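You operate a simulated robot arm through the tools that you are given. There is no shell and no other tool. Be economical: measure what you need, move in short steps, check, and stop when the job is done.

You run a simulated robot arm. Do the job below in one go: nothing can be reset, and whatever is moved stays where it is left.

Task
Lift the cable joint out of the dip tank to dry, and drain the tank.
Fine: cradle up, joint on the drip mat, tank down to 0 %, drain valve shut again; wait till the joint is dry.

It is judged by the outcome, as a careful person would: the job done as asked, and still so three seconds after it is handed in. It fails if anything else is knocked over, pushed out of place, dropped, spilled or broken.

Robot
A 6-joint arm with a two-finger parallel gripper, fixed in place. Base frame: the origin is at the foot of the arm, x ahead of it, y to its left, z up; the work surface is at about z = 858. Units: mm, degrees, N and s.
With the tool pointing down near the work surface it reaches from about 240 to 640 mm from the base axis. Its first joint turns from -66.0 to 66.0 degrees. Payload 2.7 kg.
The tool frame sits at the grasp point between the pads (the TCP): z along the fingers, y along the line on which they close. The tips reach 23 mm beyond it. The gripper opens to 94 mm. The fingers are 38 mm wide and 10 mm thick; the gripper's body (54 by 96 mm) begins 39 mm behind the TCP.
Orientation is that of the tool frame in the base frame, as a unit quaternion [x, y, z, w]. With the fingers straight down and closing along the base's y, the tool's x points along the base's -x, its y along +y and its z along -z.

Tools
- The arm moves only by the tool jog_arm. Its arguments are lists of equal length, an entry for each row: "offset": the shift along the base's x, y, z in mm, a list of three; "rot": the turn, a rotation vector about the base's x, y, z in degrees, a list of three; "fingers": the closure in counts, from 0 (fully open) to 255 (shut). In form: {"offset": [[dx, dy, dz], ...], "rot": [[rx, ry, rz], ...], "fingers": [fingers, ...]}. A call has 1 to 8 rows; each row shifts and turns the commanded pose from where the row before left it. Rows are played at 5 a second. More than 50 mm and 8.6 degrees between two rows, or a gripper value outside its range, and nothing of the call is played. A pose out of reach is approached as far as the arm can. The call stops where the force on the tool passes 70 N (or 10 N more than at its start, if that is more) or the arm is blocked; 0.2 s more then pass. Each finger travels about 45 mm/s and halts on what it meets, pressing with about 40 N; the grip force reading is that of the motor and also rises with nothing between the fingers. The clock runs only during rows and for 0.2 s after the last one: add rows that do not move to give the fingers time. The reply holds the time, the measured pose of the TCP, the force on the tool along the base axes, the opening and the grip force, in the units named above and with some noise.
- Cameras (640 x 400 px; columns grow to the right, rows downward): "scene" is fixed at [75.2, -425.6, 1427.7]; the picture's right is [0.80, -0.60, 0.00], its down [-0.21, -0.29, -0.93] and it looks along [0.56, 0.75, -0.36] (base axes); focal length 264 px, centre (320, 200). "wrist" rides on the gripper at [86, 16, -74] in the tool frame; the picture's right is [-0.18, 0.98, 0.00], its down [-0.58, -0.11, -0.81] and it looks along [-0.79, -0.15, 0.59] (tool axes); focal length 243 px, centre (320, 200). There is no depth. A picture from a camera that has moved, and an enlarged one, comes with that camera's place and axes in the base frame and with its lens.
- get_image(camera): a new picture of that camera. The clock stands still meanwhile.
- zoom(camera, box): a new picture of the part [left, top, right, bottom] of that camera's present view, enlarged. The clock stands still meanwhile.
- finish_job(): hands the job in; it is judged then, once.

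Go step by step. Nothing tells you positions but the pictures and the camera data: compare them with the known pose of the tool, close in by small moves and look again before you grip or let go. The budget is 120 turns and 68 pictures, counting those below and the enlarged ones. Unless the task says otherwise, let go and move clear before handing in, and close with one line.

The tools are called after "Request:" as name(argument=value, ...) on one line, values as JSON. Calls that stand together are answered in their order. jog_arm: Moves the arm, as the interface text tells. Its arguments: {"type":"object","properties":{"offset":{"type":"array","items":{"type":"array","items":{"type":"number"}}},"rot":{"type":"array","items":{"type":"array","items":{"type":"number"}}},"fingers":{"type":"array","items":{"type":"number"}}},"required":["offset","rot","fingers"]} The other tools are called the same way: get_image (camera) takes a picture; zoom (camera, box) takes an enlarged picture of a part of a camera's view; finish_job () hands the job in.

At the start:

```text
time: 0.0
tcp_pos: [287.6, -57.6, 1329.7]
ee_rot: [0.0, 1.0, 0.0, 0.0]
ft_force: [0.3, 0.5, 0.4]
gripper_width: 93.8
grasp_force: 0.0
```

scene: 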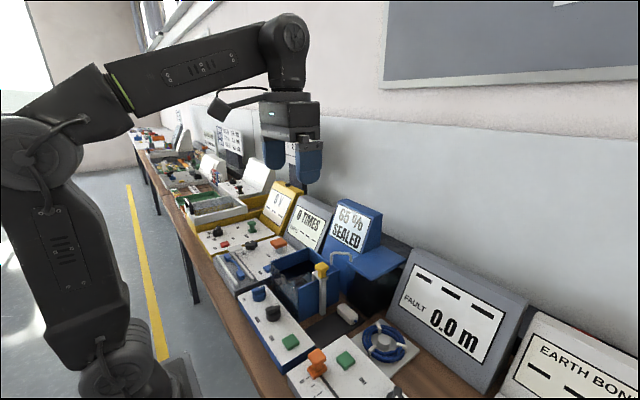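
wrist: 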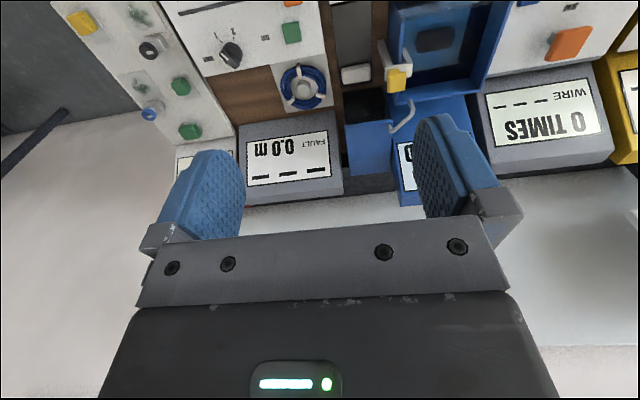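

I see a blue dip tank with a display "65 % SEALED", a yellow-handled post beside it and a control box in front. I'll zoom in on these before moving.

Request:
zoom(camera="scene", box=[200, 180, 420, 320])

Request:
zoom(camera="scene", box=[220, 260, 440, 400])

Request:
zoom(camera="wrist", box=[300, 0, 540, 150])

```text
2.86 times, centred on (310, 250) of scene
camera zoom: at [75.2, -425.6, 1427.7], right [0.8, -0.6, 0.0], down [-0.21, -0.29, -0.93], along [0.56, 0.75, -0.36], focal length 754 px, centre (349, 57)
```

zoom: 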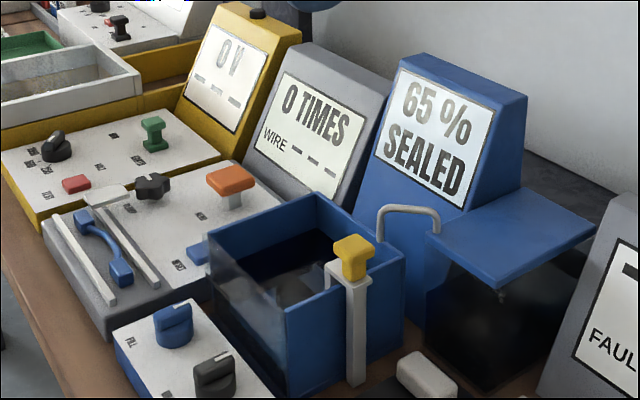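

```text
2.86 times, centred on (330, 330) of scene
camera zoom: at [75.2, -425.6, 1427.7], right [0.8, -0.6, 0.0], down [-0.21, -0.29, -0.93], along [0.56, 0.75, -0.36], focal length 754 px, centre (291, -171)
```

zoom: 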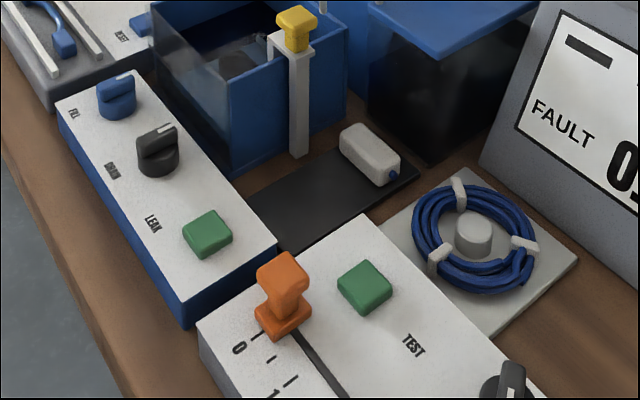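

```text
2.67 times, centred on (420, 75) of wrist
camera zoom: at [200.9, -40.3, 1404.4], right [0.18, 0.98, 0.0], down [0.58, -0.11, 0.81], along [0.79, -0.15, -0.59], focal length 647 px, centre (53, 533)
```

zoom: 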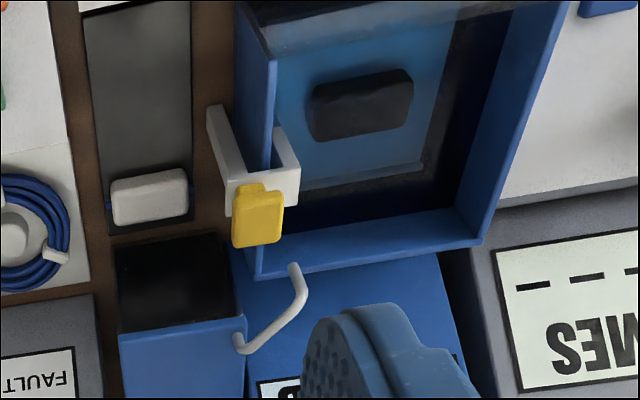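

The tank sits near (430, 60), with a yellow handle on its front-right corner, a mat to its right holding a white block, and a FILL/DRAIN/LEAK panel in front. I'll move above for a better look.

Request:
jog_arm(offset=[[25, 20, -30], [25, 20, -30], [25, 20, -30], [25, 20, -30]], rot=[[0, 0, 0], [0, 0, 0], [0, 0, 0], [0, 0, 0]], fingers=[0, 0, 0, 0])

Request:
get_image(camera="wrist")

```text
time: 1.0
tcp_pos: [386.2, 22.4, 1211.0]
ee_rot: [0.0, 1.0, 0.0, 0.001]
ft_force: [1.1, 0.0, 0.3]
gripper_width: 94.4
grasp_force: 0.1
```

```text
62 pictures are left
camera wrist: at [300.0, 39.6, 1284.4], right [0.18, 0.98, 0.0], down [0.58, -0.11, 0.81], along [0.79, -0.15, -0.59], focal length 243 px, centre (320, 200)
```

wrist: 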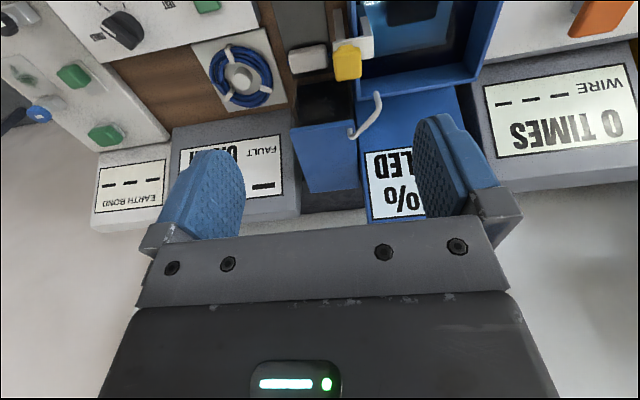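

The tank is at the top edge of the view, so I'll back up in x.

Request:
jog_arm(offset=[[-40, 5, -10], [-40, 5, -10], [-40, 5, -10]], rot=[[0, 0, 0], [0, 0, 0], [0, 0, 0]], fingers=[0, 0, 0])

Request:
get_image(camera="wrist")

Request:
zoom(camera="wrist", box=[240, 0, 560, 200])

```text
time: 1.8
tcp_pos: [267.5, 38.5, 1178.7]
ee_rot: [0.0, 1.0, 0.0, 0.0]
ft_force: [-0.5, -0.5, 0.4]
gripper_width: 93.7
grasp_force: 0.0
```

```text
61 pictures are left
camera wrist: at [180.3, 55.1, 1254.2], right [0.18, 0.98, 0.0], down [0.58, -0.11, 0.81], along [0.79, -0.15, -0.59], focal length 243 px, centre (320, 200)
```

wrist: 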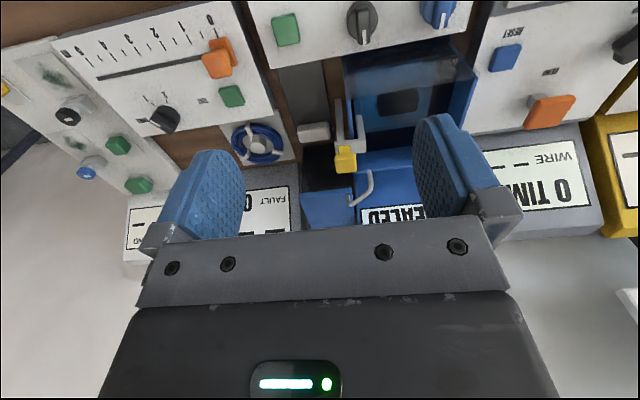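

```text
2.00 times, centred on (400, 100) of wrist
camera zoom: at [180.3, 55.1, 1254.2], right [0.18, 0.98, 0.0], down [0.58, -0.11, 0.81], along [0.79, -0.15, -0.59], focal length 485 px, centre (160, 400)
```

zoom: 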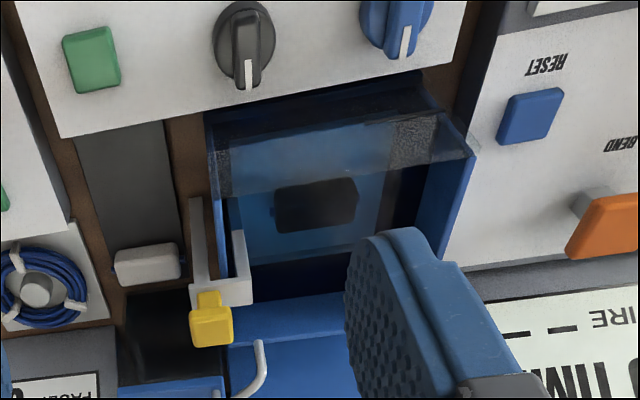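

Next, a closer look at the panel labels and the tank from the fixed camera.

Request:
zoom(camera="scene", box=[235, 275, 325, 365])

Request:
zoom(camera="scene", box=[265, 240, 375, 340])

Request:
zoom(camera="wrist", box=[260, 0, 480, 130])

```text
4.44 times, centred on (280, 320) of scene
camera zoom: at [75.2, -425.6, 1427.7], right [0.8, -0.6, 0.0], down [-0.21, -0.29, -0.93], along [0.56, 0.75, -0.36], focal length 1173 px, centre (498, -333)
```

zoom: 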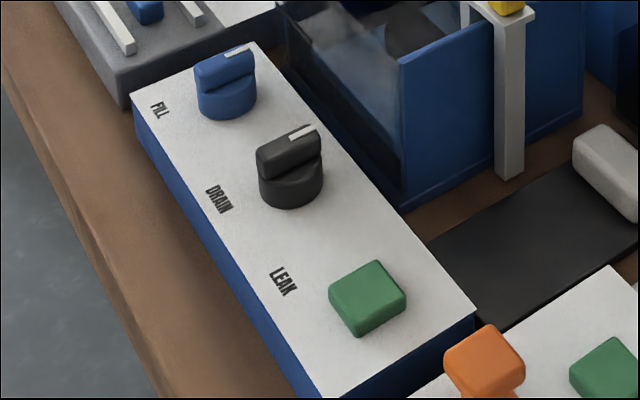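

```text
4.00 times, centred on (320, 290) of scene
camera zoom: at [75.2, -425.6, 1427.7], right [0.8, -0.6, 0.0], down [-0.21, -0.29, -0.93], along [0.56, 0.75, -0.36], focal length 1056 px, centre (320, -160)
```

zoom: 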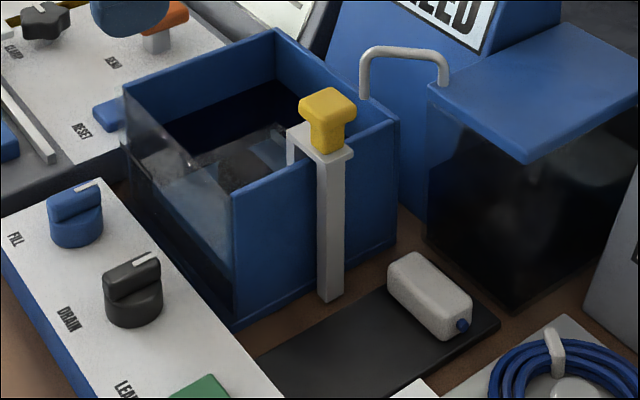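

```text
2.91 times, centred on (370, 65) of wrist
camera zoom: at [180.3, 55.1, 1254.2], right [0.18, 0.98, 0.0], down [0.58, -0.11, 0.81], along [0.79, -0.15, -0.59], focal length 706 px, centre (174, 593)
```

zoom: 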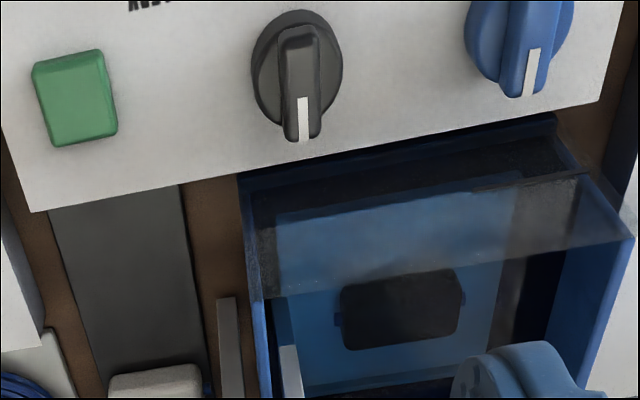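

The handle is at about (432, 45, 1000), the joint's top at about (425, 138, 890), and both valve knobs point away from the robot. I'll go above the handle and look again.

Request:
jog_arm(offset=[[41, 1.6, -17], [41, 1.6, -17], [41, 1.6, -17], [41, 1.6, -17]], rot=[[0, 0, 0], [0, 0, 0], [0, 0, 0], [0, 0, 0]], fingers=[0, 0, 0, 0])

Request:
get_image(camera="wrist")

Request:
zoom(camera="scene", box=[265, 200, 395, 330])

```text
time: 2.8
tcp_pos: [432.0, 44.0, 1112.4]
ee_rot: [-0.001, 1.0, 0.0, 0.0]
ft_force: [0.1, 0.3, -0.4]
gripper_width: 94.1
grasp_force: 0.1
```

```text
56 pictures are left
camera wrist: at [345.8, 60.8, 1187.0], right [0.18, 0.98, 0.0], down [0.58, -0.11, 0.81], along [0.79, -0.15, -0.59], focal length 243 px, centre (320, 200)
```

wrist: 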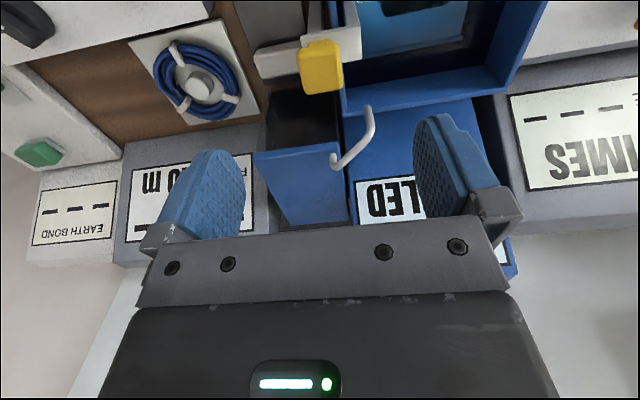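

```text
3.08 times, centred on (330, 265) of scene
camera zoom: at [75.1, -425.6, 1427.7], right [0.8, -0.6, 0.0], down [-0.21, -0.29, -0.93], along [0.56, 0.75, -0.36], focal length 812 px, centre (289, 0)
```

zoom: 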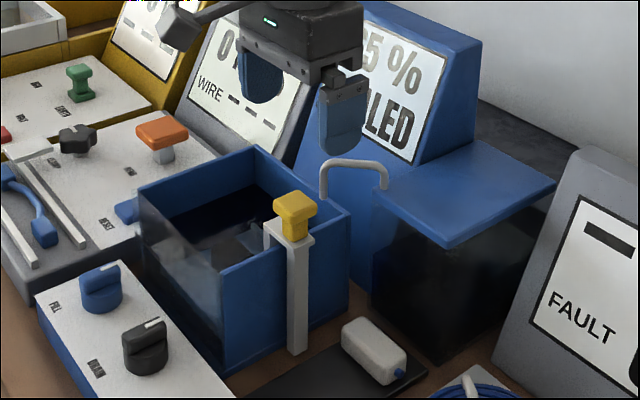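

The handle is confirmed at about (430, 45, 1000), directly under the tool. I'll come down around it, keeping the tips above the bracket.

Request:
jog_arm(offset=[[0, 1, -40], [-1, 0, -35], [0, 0, -22], [0, 0, 0]], rot=[[0, 0, 0], [0, 0, 0], [0, 0, 0], [0, 0, 0]], fingers=[0, 0, 0, 0])

Request:
zoom(camera="scene", box=[275, 220, 375, 310])

```text
time: 3.8
tcp_pos: [430.7, 45.4, 1013.5]
ee_rot: [-0.001, 1.0, 0.0, -0.001]
ft_force: [-0.1, 0.1, 0.1]
gripper_width: 93.7
grasp_force: 0.0
```

```text
4.44 times, centred on (325, 265) of scene
camera zoom: at [75.2, -425.6, 1427.7], right [0.8, -0.6, 0.0], down [-0.21, -0.29, -0.93], along [0.56, 0.75, -0.36], focal length 1173 px, centre (298, -89)
```

zoom: 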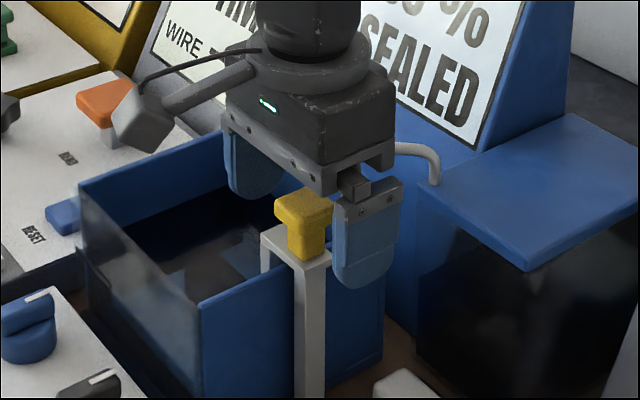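

The fingers straddle the yellow knob, so I'll close on it.

Request:
jog_arm(offset=[[0, 0, 0], [0, 0, 0], [0, 0, 0], [0, 0, 0], [0, 0, 0], [0, 0, 0]], rot=[[0, 0, 0], [0, 0, 0], [0, 0, 0], [0, 0, 0], [0, 0, 0], [0, 0, 0]], fingers=[100, 200, 255, 255, 255, 255])

Request:
zoom(camera="scene", box=[275, 220, 375, 310])

```text
time: 5.2
tcp_pos: [431.0, 45.6, 1014.1]
ee_rot: [0.0, 1.0, 0.0, 0.001]
ft_force: [-0.6, -2.0, 0.3]
gripper_width: 29.8
grasp_force: 45.0
```

```text
4.44 times, centred on (325, 265) of scene
camera zoom: at [75.2, -425.6, 1427.6], right [0.8, -0.6, 0.0], down [-0.21, -0.29, -0.93], along [0.56, 0.75, -0.36], focal length 1173 px, centre (298, -89)
```

zoom: 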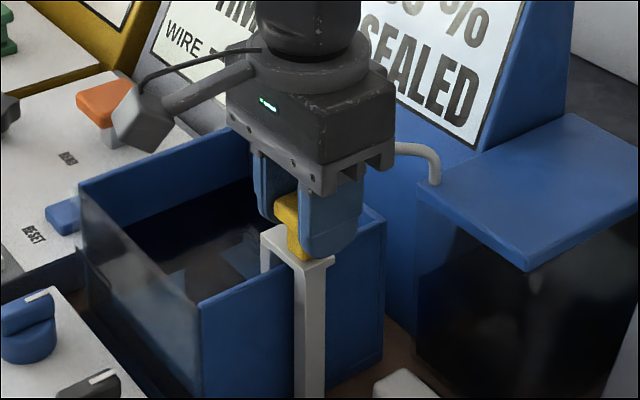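

Gripped, 30 mm wide. I'll lift a little and check how it behaves.

Request:
jog_arm(offset=[[0, 0, 10], [0, 0, 10], [0, 0, 10]], rot=[[0, 0, 0], [0, 0, 0], [0, 0, 0]], fingers=[255, 255, 255])

Request:
zoom(camera="scene", box=[255, 200, 385, 320])

```text
time: 6.0
tcp_pos: [431.1, 45.2, 1044.7]
ee_rot: [0.001, 1.0, 0.0, 0.0]
ft_force: [10.3, 0.0, -8.3]
gripper_width: 29.9
grasp_force: 45.0
```

```text
3.33 times, centred on (320, 260) of scene
camera zoom: at [75.6, -425.6, 1427.6], right [0.8, -0.6, 0.0], down [-0.21, -0.29, -0.93], along [0.56, 0.75, -0.36], focal length 880 px, centre (320, 0)
```

zoom: 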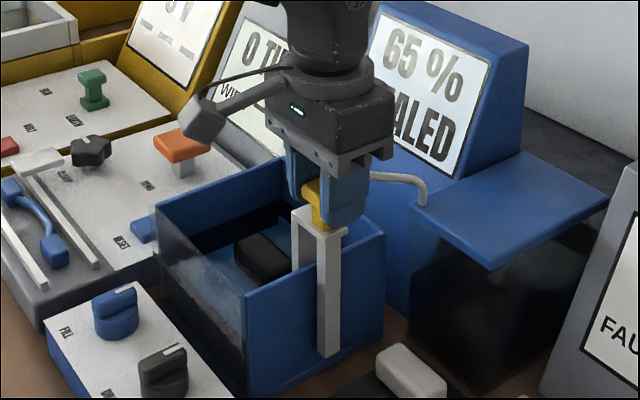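

The cradle and joint come up with it, with light load. I'll lift on.

Request:
jog_arm(offset=[[0, 0, 10], [0, 0, 10], [0, 0, 10], [0, 0, 10]], rot=[[0, 0, 0], [0, 0, 0], [0, 0, 0], [0, 0, 0]], fingers=[255, 255, 255, 255])

Request:
zoom(camera="scene", box=[255, 200, 385, 320])

```text
time: 7.0
tcp_pos: [429.6, 44.6, 1081.7]
ee_rot: [0.001, 1.0, -0.001, -0.005]
ft_force: [0.9, -4.7, -30.2]
gripper_width: 29.6
grasp_force: 44.8
```

```text
3.33 times, centred on (320, 260) of scene
camera zoom: at [75.6, -425.7, 1427.6], right [0.8, -0.6, 0.0], down [-0.21, -0.29, -0.93], along [0.56, 0.75, -0.36], focal length 880 px, centre (320, 0)
```

zoom: 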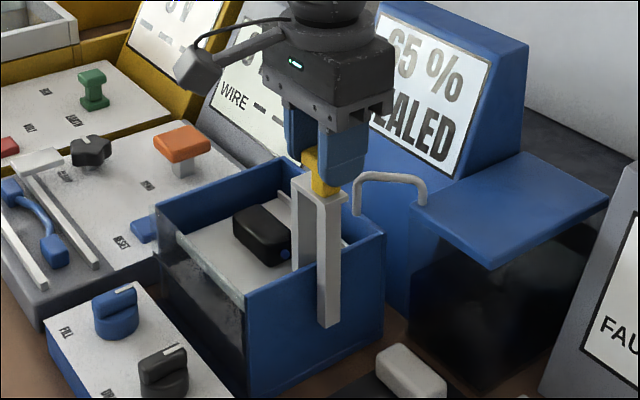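

It has reached its upper stop (force rising to 30 N). I'll ease off slightly to see whether it stays up by itself.

Request:
jog_arm(offset=[[0, 0, -3], [0, 0, 0]], rot=[[0, 0, 0], [0, 0, 0]], fingers=[255, 255])

```text
time: 7.6
tcp_pos: [430.4, 45.0, 1082.4]
ee_rot: [0.0, 1.0, -0.001, -0.002]
ft_force: [-13.3, -5.3, -6.4]
gripper_width: 29.7
grasp_force: 45.0
```

Request:
jog_arm(offset=[[0, 0, -1], [0, 0, 0]], rot=[[0, 0, 0], [0, 0, 0]], fingers=[255, 255])

```text
time: 8.2
tcp_pos: [429.6, 45.0, 1080.1]
ee_rot: [0.0, 1.0, -0.001, -0.002]
ft_force: [-24.3, -5.7, 2.0]
gripper_width: 29.5
grasp_force: 45.0
```

The vertical load is about zero, so it appears to hold by friction or a detent. I'll open slowly and see.

Request:
jog_arm(offset=[[0, 0, 0], [0, 0, 0], [0, 0, 0], [0, 0, 0]], rot=[[0, 0, 0], [0, 0, 0], [0, 0, 0], [0, 0, 0]], fingers=[165, 150, 100, 0])

Request:
zoom(camera="scene", box=[255, 200, 385, 320])

```text
time: 9.2
tcp_pos: [430.9, 45.0, 1081.3]
ee_rot: [0.0, 1.0, 0.0, 0.001]
ft_force: [0.6, -0.4, 0.4]
gripper_width: 90.7
grasp_force: 0.1
```

```text
3.33 times, centred on (320, 260) of scene
camera zoom: at [75.2, -425.6, 1427.7], right [0.8, -0.6, 0.0], down [-0.21, -0.29, -0.93], along [0.56, 0.75, -0.36], focal length 880 px, centre (320, 0)
```

zoom: 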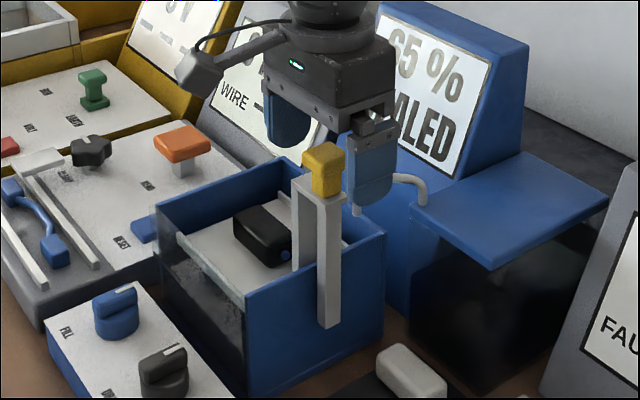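

The cradle stays up by itself. I'll rise and look at the joint from above.

Request:
jog_arm(offset=[[0, 0, 40], [0, 0, 35], [-10, 45, 0], [-10, 45, 0]], rot=[[0, 0, 0], [0, 0, 0], [0, 0, 0], [0, 0, 0]], fingers=[0, 0, 0, 0])

Request:
get_image(camera="wrist")

```text
time: 10.2
tcp_pos: [410.0, 136.8, 1156.4]
ee_rot: [0.0, 1.0, 0.0, 0.001]
ft_force: [-0.1, 0.5, -0.7]
gripper_width: 94.3
grasp_force: 0.1
```

```text
49 pictures are left
camera wrist: at [323.4, 153.3, 1230.2], right [0.18, 0.98, 0.0], down [0.58, -0.11, 0.81], along [0.79, -0.15, -0.59], focal length 243 px, centre (320, 200)
```

wrist: 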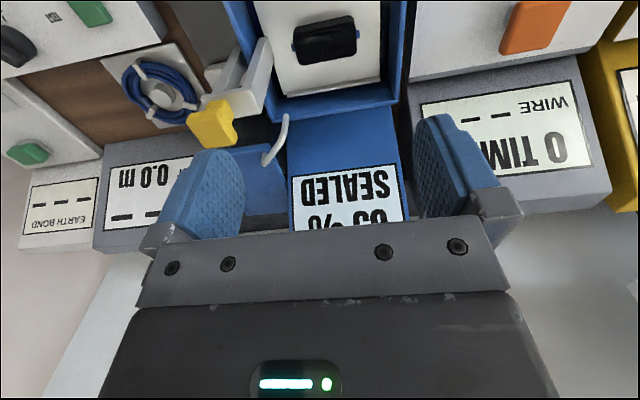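

The joint lies along y at about (425, 140), with its top near z 955. I'll grip across its short side (closing along x) with the camera swung to +y, away from the handle, so I turn the tool −90° about z.

Request:
jog_arm(offset=[[2, 0, 0], [2, 0, 0], [2, 0, 0], [2, 0, 0], [2, 1, 0], [2, 1, 0], [2, 1, 0], [2, 0, 0]], rot=[[0, 0, -8.2], [0, 0, -8.2], [0, 0, -8.2], [0, 0, -8.2], [0, 0, -8.2], [0, 0, -8.2], [0, 0, -8.2], [0, 0, -8.2]], fingers=[30, 60, 70, 70, 70, 70, 70, 70])

Request:
jog_arm(offset=[[0, 0, 0], [0, 0, 0], [0, 0, 0], [0, 0, 0]], rot=[[0, 0, -8.2], [0, 0, -8.2], [0, 0, -8], [0, 0, 0]], fingers=[70, 70, 70, 70])

Request:
get_image(camera="wrist")

Request:
zoom(camera="scene", box=[235, 160, 395, 320])

```text
time: 12.0
tcp_pos: [427.3, 138.6, 1156.0]
ee_rot: [0.542, 0.84, 0.0, -0.001]
ft_force: [-0.4, 0.6, -0.8]
gripper_width: 68.2
grasp_force: 0.1
```

```text
time: 13.0
tcp_pos: [426.0, 137.9, 1156.9]
ee_rot: [0.708, 0.707, 0.0, 0.0]
ft_force: [0.0, -0.2, -0.8]
gripper_width: 68.4
grasp_force: 0.0
```

```text
48 pictures are left
camera wrist: at [443.1, 225.4, 1230.4], right [0.98, -0.19, 0.0], down [-0.11, -0.58, 0.81], along [-0.15, -0.79, -0.59], focal length 243 px, centre (320, 200)
```

wrist: 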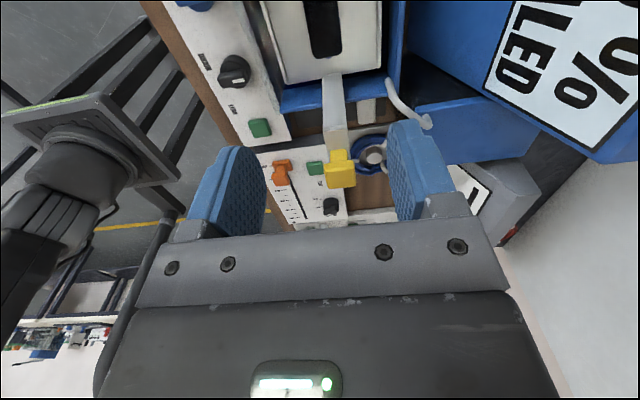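

```text
2.50 times, centred on (315, 240) of scene
camera zoom: at [75.2, -425.6, 1427.7], right [0.8, -0.6, 0.0], down [-0.21, -0.29, -0.93], along [0.56, 0.75, -0.36], focal length 660 px, centre (332, 100)
```

zoom: 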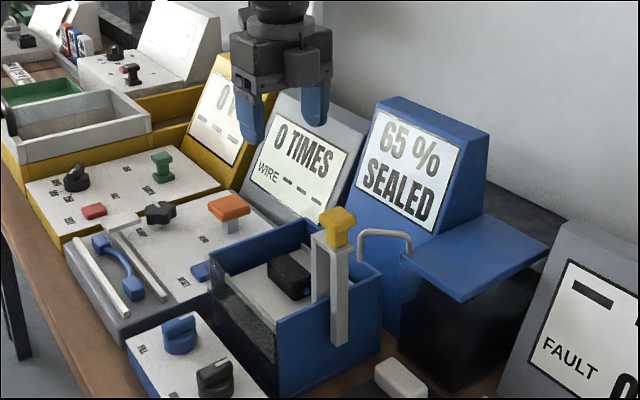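

The joint is centred at about (427, 138), 36 mm wide, and the fingers line up across it. I'll descend in stages.

Request:
jog_arm(offset=[[0, 0, -45], [0, 0, -45], [0, 0, -45], [0, 0, -30], [0, 0, 0]], rot=[[0, 0, 0], [0, 0, 0], [0, 0, 0], [0, 0, 0], [0, 0, 0]], fingers=[70, 70, 70, 70, 70])

Request:
zoom(camera="scene", box=[265, 190, 375, 310])

Request:
get_image(camera="wrist")

```text
time: 14.2
tcp_pos: [424.7, 139.3, 991.1]
ee_rot: [0.707, 0.708, 0.001, 0.0]
ft_force: [0.0, 0.3, 1.0]
gripper_width: 68.4
grasp_force: 0.2
```

```text
3.33 times, centred on (320, 250) of scene
camera zoom: at [75.2, -425.6, 1427.7], right [0.8, -0.6, 0.0], down [-0.21, -0.29, -0.93], along [0.56, 0.75, -0.36], focal length 880 px, centre (320, 33)
```

zoom: 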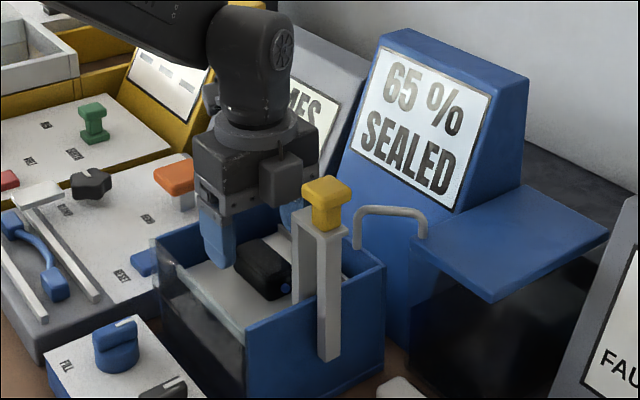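

```text
45 pictures are left
camera wrist: at [442.2, 226.2, 1065.5], right [0.98, -0.18, 0.0], down [-0.11, -0.58, 0.81], along [-0.15, -0.79, -0.59], focal length 243 px, centre (320, 200)
```

wrist: 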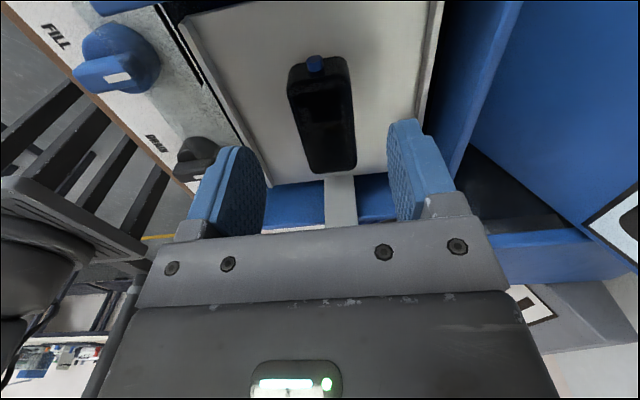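

Alignment looks good. I'll lower the last ~33 mm gently, tips staying above the cradle plate.

Request:
jog_arm(offset=[[1, 1, -12], [1, 1, -12], [0, 0, -9], [0, 0, 0]], rot=[[0, 0, 0], [0, 0, 0], [0, 0, 0], [0, 0, 0]], fingers=[70, 70, 70, 70])

Request:
zoom(camera="scene", box=[270, 220, 360, 310])

Request:
get_image(camera="wrist")

```text
time: 15.2
tcp_pos: [429.1, 141.3, 959.6]
ee_rot: [0.707, 0.708, -0.001, 0.0]
ft_force: [-1.0, 0.2, 0.1]
gripper_width: 68.3
grasp_force: 0.1
```

```text
4.44 times, centred on (315, 265) of scene
camera zoom: at [75.2, -425.6, 1427.7], right [0.8, -0.6, 0.0], down [-0.21, -0.29, -0.93], along [0.56, 0.75, -0.36], focal length 1173 px, centre (342, -89)
```

zoom: 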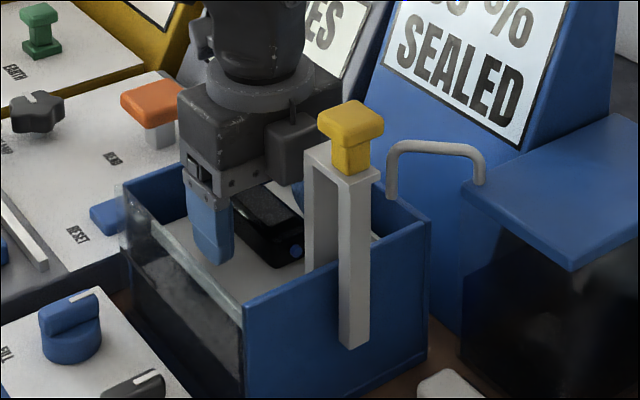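

```text
43 pictures are left
camera wrist: at [444.8, 227.7, 1032.9], right [0.98, -0.18, 0.0], down [-0.11, -0.58, 0.81], along [-0.15, -0.79, -0.59], focal length 243 px, centre (320, 200)
```

wrist: 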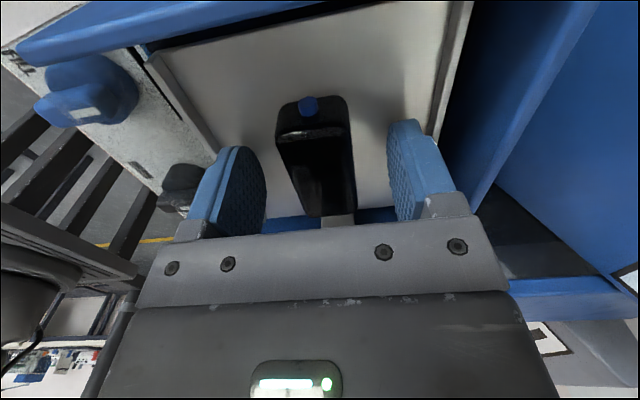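

Joint is between the pads; a small shift then close.

Request:
jog_arm(offset=[[-2, 0, -3], [0, 0, 0], [0, 0, 0], [0, 0, 0], [0, 0, 0], [0, 0, 0]], rot=[[0, 0, 0], [0, 0, 0], [0, 0, 0], [0, 0, 0], [0, 0, 0], [0, 0, 0]], fingers=[70, 110, 150, 255, 255, 255])

```text
time: 16.6
tcp_pos: [428.3, 140.2, 954.8]
ee_rot: [0.707, 0.707, 0.0, 0.0]
ft_force: [-0.2, 0.0, -0.2]
gripper_width: 29.3
grasp_force: 39.9
```

Gripped at 29 mm. I'll lift it clear over the tank and check.

Request:
jog_arm(offset=[[0, 0, 15], [0, 0, 30], [0, 0, 45], [0, 0, 45], [0, 0, 45], [0, 0, 10]], rot=[[0, 0, 0], [0, 0, 0], [0, 0, 0], [0, 0, 0], [0, 0, 0], [0, 0, 0]], fingers=[255, 255, 255, 255, 255, 255])

Request:
zoom(camera="scene", box=[235, 160, 395, 320])

```text
time: 18.0
tcp_pos: [425.6, 139.4, 1144.3]
ee_rot: [0.707, 0.707, -0.001, -0.001]
ft_force: [-0.2, 0.2, -0.8]
gripper_width: 29.5
grasp_force: 40.1
```

```text
2.50 times, centred on (315, 240) of scene
camera zoom: at [75.2, -425.6, 1427.7], right [0.8, -0.6, 0.0], down [-0.21, -0.29, -0.93], along [0.56, 0.75, -0.36], focal length 660 px, centre (332, 100)
```

zoom: 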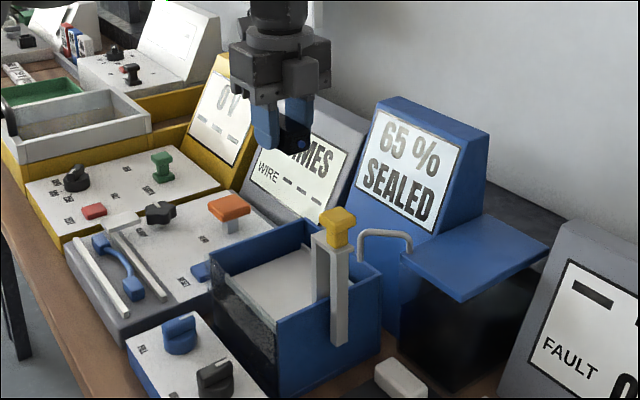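

The joint is held. I'll turn the tool +180° here above the tank, so it drips there and the camera ends on the −y side, clear for placing.

Request:
jog_arm(offset=[[0, 0, 0], [0, 0, 0], [0, 0, 0], [0, 0, 0], [0, 0, 0], [0, 0, 0], [0, 0, 0], [0, 0, 0]], rot=[[0, 0, 8.2], [0, 0, 8.2], [0, 0, 8.2], [0, 0, 8.2], [0, 0, 8.2], [0, 0, 8.2], [0, 0, 8.2], [0, 0, 8.2]], fingers=[255, 255, 255, 255, 255, 255, 255, 255])

Request:
jog_arm(offset=[[0, 0, 0], [0, 0, 0], [0, 0, 0], [0, 0, 0], [0, 0, 0], [0, 0, 0], [0, 0, 0], [0, 0, 0]], rot=[[0, 0, 8.2], [0, 0, 8.2], [0, 0, 8.2], [0, 0, 8.2], [0, 0, 8.2], [0, 0, 8.2], [0, 0, 8.2], [0, 0, 8.2]], fingers=[255, 255, 255, 255, 255, 255, 255, 255])

Request:
jog_arm(offset=[[0, 0, 0], [0, 0, 0], [0, 0, 0], [0, 0, 0], [0, 0, 0], [0, 0, 0], [0, 0, 0]], rot=[[0, 0, 8.2], [0, 0, 8.2], [0, 0, 8.2], [0, 0, 8.2], [0, 0, 8.2], [0, 0, 7.8], [0, 0, 0]], fingers=[255, 255, 255, 255, 255, 255, 255])

```text
time: 19.8
tcp_pos: [426.8, 140.2, 1144.7]
ee_rot: [0.21, 0.978, -0.001, 0.0]
ft_force: [0.1, -0.6, -0.4]
gripper_width: 29.2
grasp_force: 39.8
```

```text
time: 21.6
tcp_pos: [426.7, 139.9, 1145.2]
ee_rot: [-0.353, 0.936, 0.0, 0.001]
ft_force: [-0.9, 0.5, -0.1]
gripper_width: 29.3
grasp_force: 39.9
```

```text
time: 23.2
tcp_pos: [426.3, 138.8, 1145.7]
ee_rot: [0.709, -0.706, 0.0, 0.0]
ft_force: [0.2, 0.1, -0.5]
gripper_width: 29.4
grasp_force: 40.1
```

Now carry it over to above the free part of the mat, around (395, −14).

Request:
jog_arm(offset=[[-14, -38, 0], [-14, -38, 0], [-4, -40, 0], [0, -39, 0], [0, 0, -40], [0, 0, -40], [0, 0, 0]], rot=[[0, 0, 0], [0, 0, 0], [0, 0, 0], [0, 0, 0], [0, 0, 0], [0, 0, 0], [0, 0, 0]], fingers=[255, 255, 255, 255, 255, 255, 255])

Request:
get_image(camera="wrist")

Request:
zoom(camera="scene", box=[255, 220, 405, 370])

```text
time: 24.8
tcp_pos: [395.1, -16.3, 1063.2]
ee_rot: [0.708, -0.706, 0.0, 0.0]
ft_force: [0.1, -0.8, -0.7]
gripper_width: 29.2
grasp_force: 40.2
```

```text
41 pictures are left
camera wrist: at [378.5, -101.8, 1137.4], right [-0.98, 0.18, 0.0], down [0.11, 0.58, 0.81], along [0.15, 0.79, -0.59], focal length 243 px, centre (320, 200)
```

wrist: 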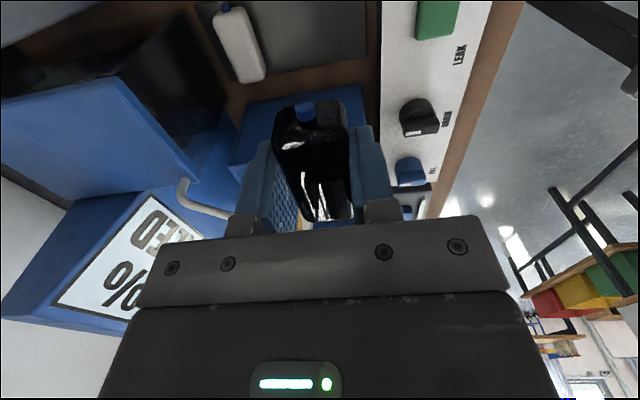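

```text
2.67 times, centred on (330, 295) of scene
camera zoom: at [75.2, -425.6, 1427.7], right [0.8, -0.6, 0.0], down [-0.21, -0.29, -0.93], along [0.56, 0.75, -0.36], focal length 704 px, centre (293, -53)
```

zoom: 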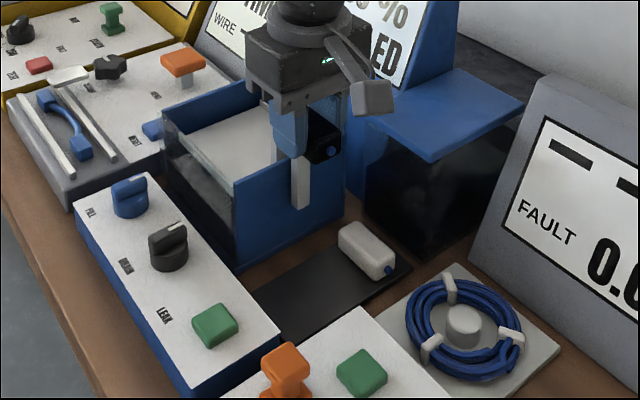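

The joint hangs above the mat's free half, parallel to the white block. I'll lower to about 35 mm above and check clearances.

Request:
jog_arm(offset=[[0, 0, -45], [0, 0, -45], [0, 1, -40], [0, 0, 0]], rot=[[0, 0, 0], [0, 0, 0], [0, 0, 0], [0, 0, 0]], fingers=[255, 255, 255, 255])

Request:
get_image(camera="wrist")

Request:
zoom(camera="scene", box=[275, 250, 395, 370])

```text
time: 25.8
tcp_pos: [395.3, -13.8, 934.7]
ee_rot: [0.707, -0.707, 0.0, 0.0]
ft_force: [-0.9, -0.7, -0.5]
gripper_width: 29.3
grasp_force: 40.1
```

```text
39 pictures are left
camera wrist: at [378.8, -98.9, 1009.0], right [-0.98, 0.18, 0.0], down [0.11, 0.58, 0.81], along [0.15, 0.79, -0.59], focal length 243 px, centre (320, 200)
```

wrist: 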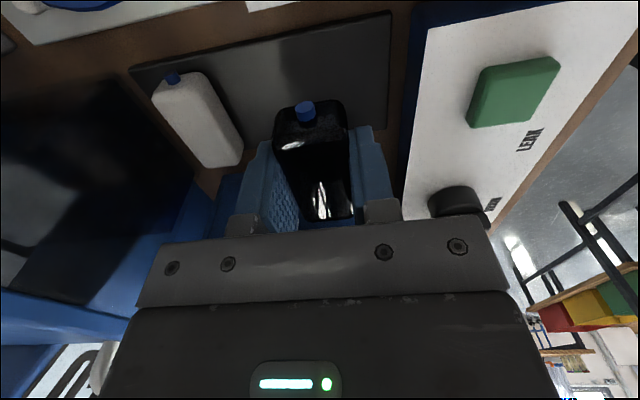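

```text
3.33 times, centred on (335, 310) of scene
camera zoom: at [75.2, -425.6, 1427.7], right [0.8, -0.6, 0.0], down [-0.21, -0.29, -0.93], along [0.56, 0.75, -0.36], focal length 880 px, centre (270, -167)
```

zoom: 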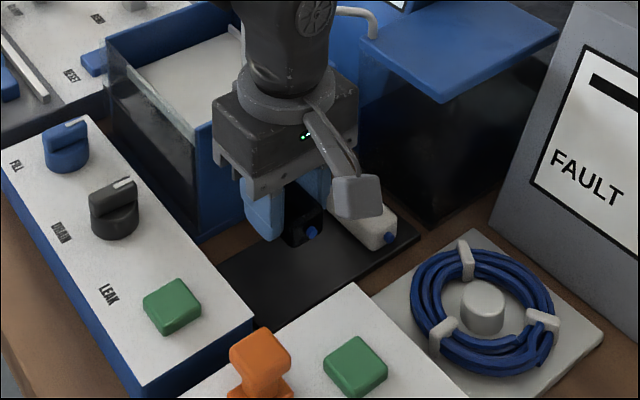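

Mat spans about x 352–502, y −51…24, so this spot is well inside it. I'll lower in small steps until I feel contact.

Request:
jog_arm(offset=[[0, 0, -12], [0, 0, -10], [0, 0, -6], [0, 0, -4], [0, 0, -3], [0, 0, 0]], rot=[[0, 0, 0], [0, 0, 0], [0, 0, 0], [0, 0, 0], [0, 0, 0], [0, 0, 0]], fingers=[255, 255, 255, 255, 255, 255])

Request:
zoom(camera="scene", box=[295, 270, 395, 350])

```text
time: 27.2
tcp_pos: [394.5, -13.4, 899.9]
ee_rot: [0.707, -0.707, 0.0, 0.0]
ft_force: [0.1, -0.1, -0.7]
gripper_width: 29.2
grasp_force: 39.5
```

```text
5.00 times, centred on (345, 310) of scene
camera zoom: at [75.1, -425.6, 1427.7], right [0.8, -0.6, 0.0], down [-0.21, -0.29, -0.93], along [0.56, 0.75, -0.36], focal length 1320 px, centre (195, -350)
```

zoom: 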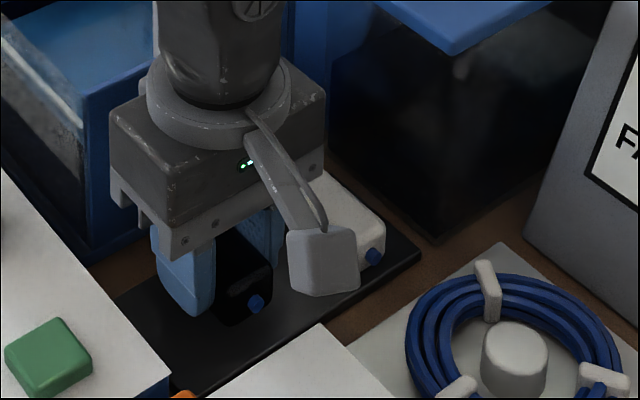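

Not touching yet. A few more mm.

Request:
jog_arm(offset=[[0, 0, -2], [0, 0, -2], [0, 0, -2], [0, 0, 0]], rot=[[0, 0, 0], [0, 0, 0], [0, 0, 0], [0, 0, 0]], fingers=[255, 255, 255, 255])

Request:
zoom(camera="scene", box=[235, 180, 405, 350])

```text
time: 28.2
tcp_pos: [393.9, -13.9, 894.5]
ee_rot: [0.708, -0.706, -0.001, 0.0]
ft_force: [-0.5, 0.1, -0.4]
gripper_width: 29.4
grasp_force: 39.9
```

```text
2.35 times, centred on (320, 265) of scene
camera zoom: at [75.0, -425.6, 1427.7], right [0.8, -0.6, 0.0], down [-0.21, -0.29, -0.93], along [0.56, 0.75, -0.36], focal length 621 px, centre (320, 47)
```

zoom: 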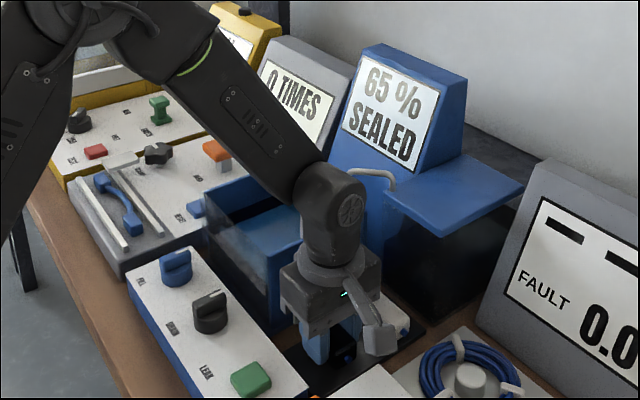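

The cradle seems to have been pushed down into the water by the arm's wrist as I lowered; it's empty and I can raise it again after. I'll finish setting the joint down first.

Request:
jog_arm(offset=[[0, 0, -1.5], [0, 0, -1.5], [0, 0, 0]], rot=[[0, 0, 0], [0, 0, 0], [0, 0, 0]], fingers=[255, 255, 255])

Request:
zoom(camera="scene", box=[305, 285, 365, 345])

```text
time: 29.0
tcp_pos: [393.8, -13.5, 891.7]
ee_rot: [0.708, -0.707, 0.0, 0.0]
ft_force: [0.3, 0.3, -0.9]
gripper_width: 29.4
grasp_force: 39.6
```

```text
6.67 times, centred on (335, 315) of scene
camera zoom: at [75.0, -425.5, 1427.7], right [0.8, -0.6, 0.0], down [-0.21, -0.29, -0.93], along [0.56, 0.75, -0.36], focal length 1759 px, centre (220, -567)
```

zoom: 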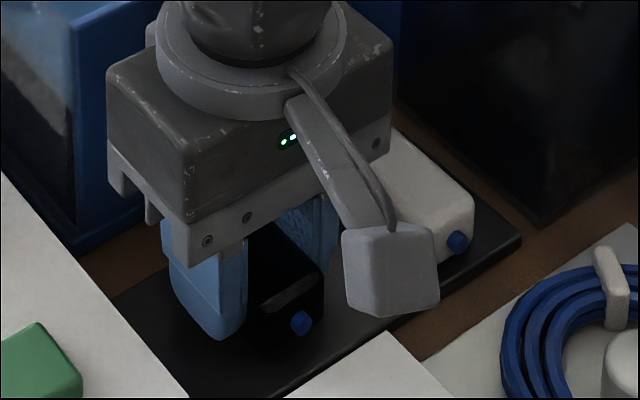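

Request:
jog_arm(offset=[[0, 0, -1], [0, 0, -1], [0, 0, -1], [0, 0, 0]], rot=[[0, 0, 0], [0, 0, 0], [0, 0, 0], [0, 0, 0]], fingers=[255, 255, 255, 255])

```text
time: 30.0
tcp_pos: [394.0, -13.8, 889.0]
ee_rot: [-0.707, 0.708, 0.0, 0.001]
ft_force: [0.5, 0.6, -0.5]
gripper_width: 29.5
grasp_force: 39.7
```

Request:
jog_arm(offset=[[0, 0, -1], [0, 0, -1], [0, 0, 0]], rot=[[0, 0, 0], [0, 0, 0], [0, 0, 0]], fingers=[255, 255, 255])

Request:
get_image(camera="wrist")

```text
time: 30.8
tcp_pos: [393.7, -13.7, 885.3]
ee_rot: [0.707, -0.707, 0.001, 0.0]
ft_force: [0.0, 0.9, -1.5]
gripper_width: 29.0
grasp_force: 40.4
```

```text
34 pictures are left
camera wrist: at [377.9, -99.3, 960.6], right [-0.98, 0.18, 0.0], down [0.11, 0.58, 0.81], along [0.15, 0.79, -0.59], focal length 243 px, centre (320, 200)
```

wrist: 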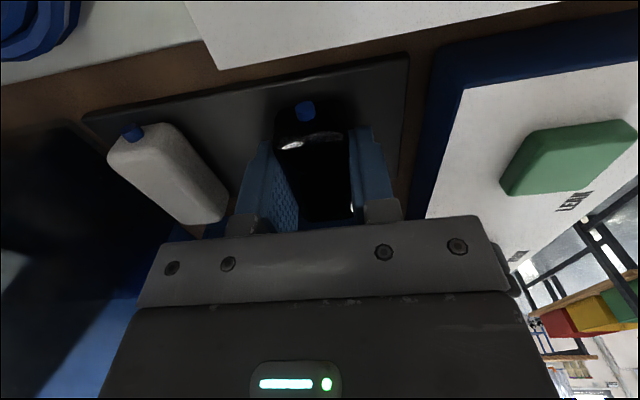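

Request:
jog_arm(offset=[[0, 0, -1], [0, 0, -1], [0, 0, 0]], rot=[[0, 0, 0], [0, 0, 0], [0, 0, 0]], fingers=[255, 255, 255])

Request:
zoom(camera="scene", box=[310, 295, 360, 335])

```text
time: 31.6
tcp_pos: [394.3, -13.7, 883.0]
ee_rot: [0.707, -0.707, 0.0, 0.0]
ft_force: [0.0, 0.2, -0.5]
gripper_width: 29.5
grasp_force: 39.9
```

```text
10.00 times, centred on (335, 315) of scene
camera zoom: at [75.1, -425.5, 1427.7], right [0.8, -0.6, 0.0], down [-0.21, -0.29, -0.93], along [0.56, 0.75, -0.36], focal length 2639 px, centre (170, -950)
```

zoom: 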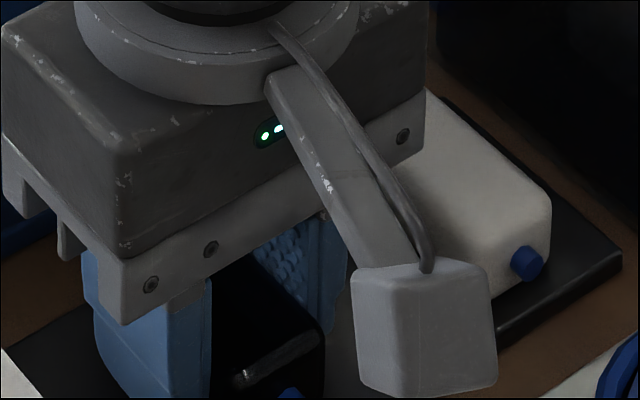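

Request:
jog_arm(offset=[[0, 0, -1], [0, 0, -1], [0, 0, 0]], rot=[[0, 0, 0], [0, 0, 0], [0, 0, 0]], fingers=[255, 255, 255])

Request:
zoom(camera="scene", box=[305, 315, 355, 355])

```text
time: 32.4
tcp_pos: [395.0, -13.1, 881.9]
ee_rot: [-0.707, 0.707, 0.0, 0.0]
ft_force: [-0.1, 0.0, 3.2]
gripper_width: 29.5
grasp_force: 39.9
```

```text
10.00 times, centred on (330, 335) of scene
camera zoom: at [75.1, -425.6, 1427.7], right [0.8, -0.6, 0.0], down [-0.21, -0.29, -0.93], along [0.56, 0.75, -0.36], focal length 2639 px, centre (220, -1150)
```

zoom: 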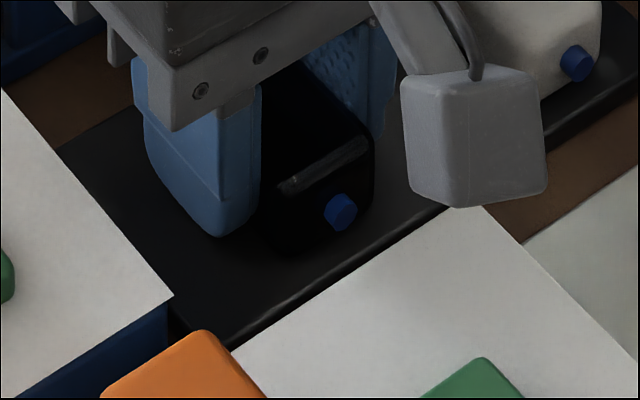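

Contact felt (3 N): the joint rests on the mat. I'll open moderately and rise straight up.

Request:
jog_arm(offset=[[0, 0, 0], [0, 0, 0], [0, 0, 0], [0, 0, 20], [0, 0, 40], [0, 0, 45], [0, 0, 45], [0, 0, 45]], rot=[[0, 0, 0], [0, 0, 0], [0, 0, 0], [0, 0, 0], [0, 0, 0], [0, 0, 0], [0, 0, 0], [0, 0, 0]], fingers=[150, 120, 120, 120, 120, 120, 120, 120])

Request:
zoom(camera="scene", box=[235, 200, 405, 360])

```text
time: 34.2
tcp_pos: [392.9, -15.0, 1076.9]
ee_rot: [-0.707, 0.707, 0.001, -0.002]
ft_force: [0.4, 0.6, 0.2]
gripper_width: 49.7
grasp_force: 0.1
```

```text
2.50 times, centred on (320, 280) of scene
camera zoom: at [75.1, -425.6, 1427.7], right [0.8, -0.6, 0.0], down [-0.21, -0.29, -0.93], along [0.56, 0.75, -0.36], focal length 660 px, centre (320, 0)
```

zoom: 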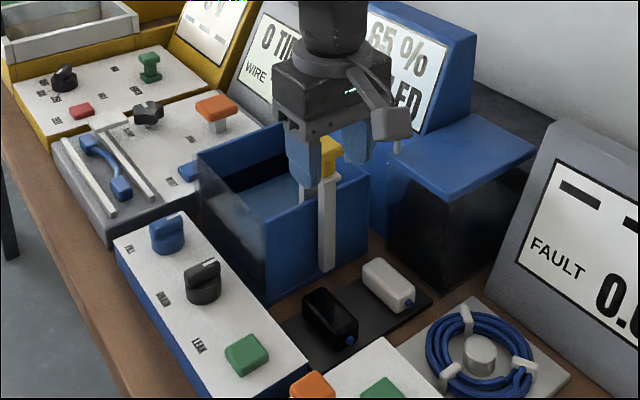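

The joint stands on the mat beside the white block. Now I'll turn back −90° and go above the handle to raise the cradle again.

Request:
jog_arm(offset=[[0, 0, 35], [0, 0, 30], [0, 0, 0], [0, 0, 0], [0, 0, 0], [0, 0, 0], [0, 0, 0], [0, 0, 0]], rot=[[0, 0, -8.2], [0, 0, -8.2], [0, 0, -8.2], [0, 0, -8.2], [0, 0, -8.2], [0, 0, -8.2], [0, 0, -8.2], [0, 0, -8.2]], fingers=[60, 0, 0, 0, 0, 0, 0, 0])

Request:
jog_arm(offset=[[10, 20, 0], [10, 20, 0], [16, 20, 0], [0, 0, 0]], rot=[[0, 0, -8.2], [0, 0, -8.2], [0, 0, -8], [0, 0, 0]], fingers=[0, 0, 0, 0])

Request:
get_image(camera="wrist")

Request:
zoom(camera="scene", box=[235, 200, 405, 360])

```text
time: 36.0
tcp_pos: [394.7, -14.1, 1142.8]
ee_rot: [-0.211, 0.978, 0.0, 0.0]
ft_force: [-0.4, -1.3, 0.2]
gripper_width: 93.7
grasp_force: 0.0
```

```text
time: 37.0
tcp_pos: [430.9, 46.5, 1141.9]
ee_rot: [0.002, 1.0, 0.0, -0.001]
ft_force: [0.0, -0.1, -0.3]
gripper_width: 94.0
grasp_force: 0.2
```

```text
30 pictures are left
camera wrist: at [343.5, 63.2, 1216.2], right [0.18, 0.98, 0.0], down [0.58, -0.11, 0.81], along [0.79, -0.15, -0.59], focal length 243 px, centre (320, 200)
```

wrist: 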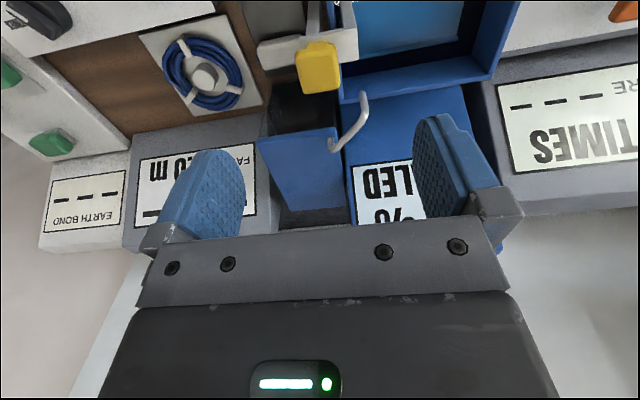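

```text
2.50 times, centred on (320, 280) of scene
camera zoom: at [75.2, -425.6, 1427.7], right [0.8, -0.6, 0.0], down [-0.21, -0.29, -0.93], along [0.56, 0.75, -0.36], focal length 660 px, centre (320, 0)
```

zoom: 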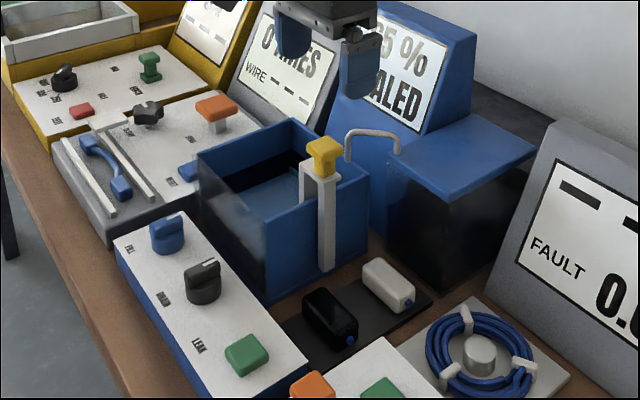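

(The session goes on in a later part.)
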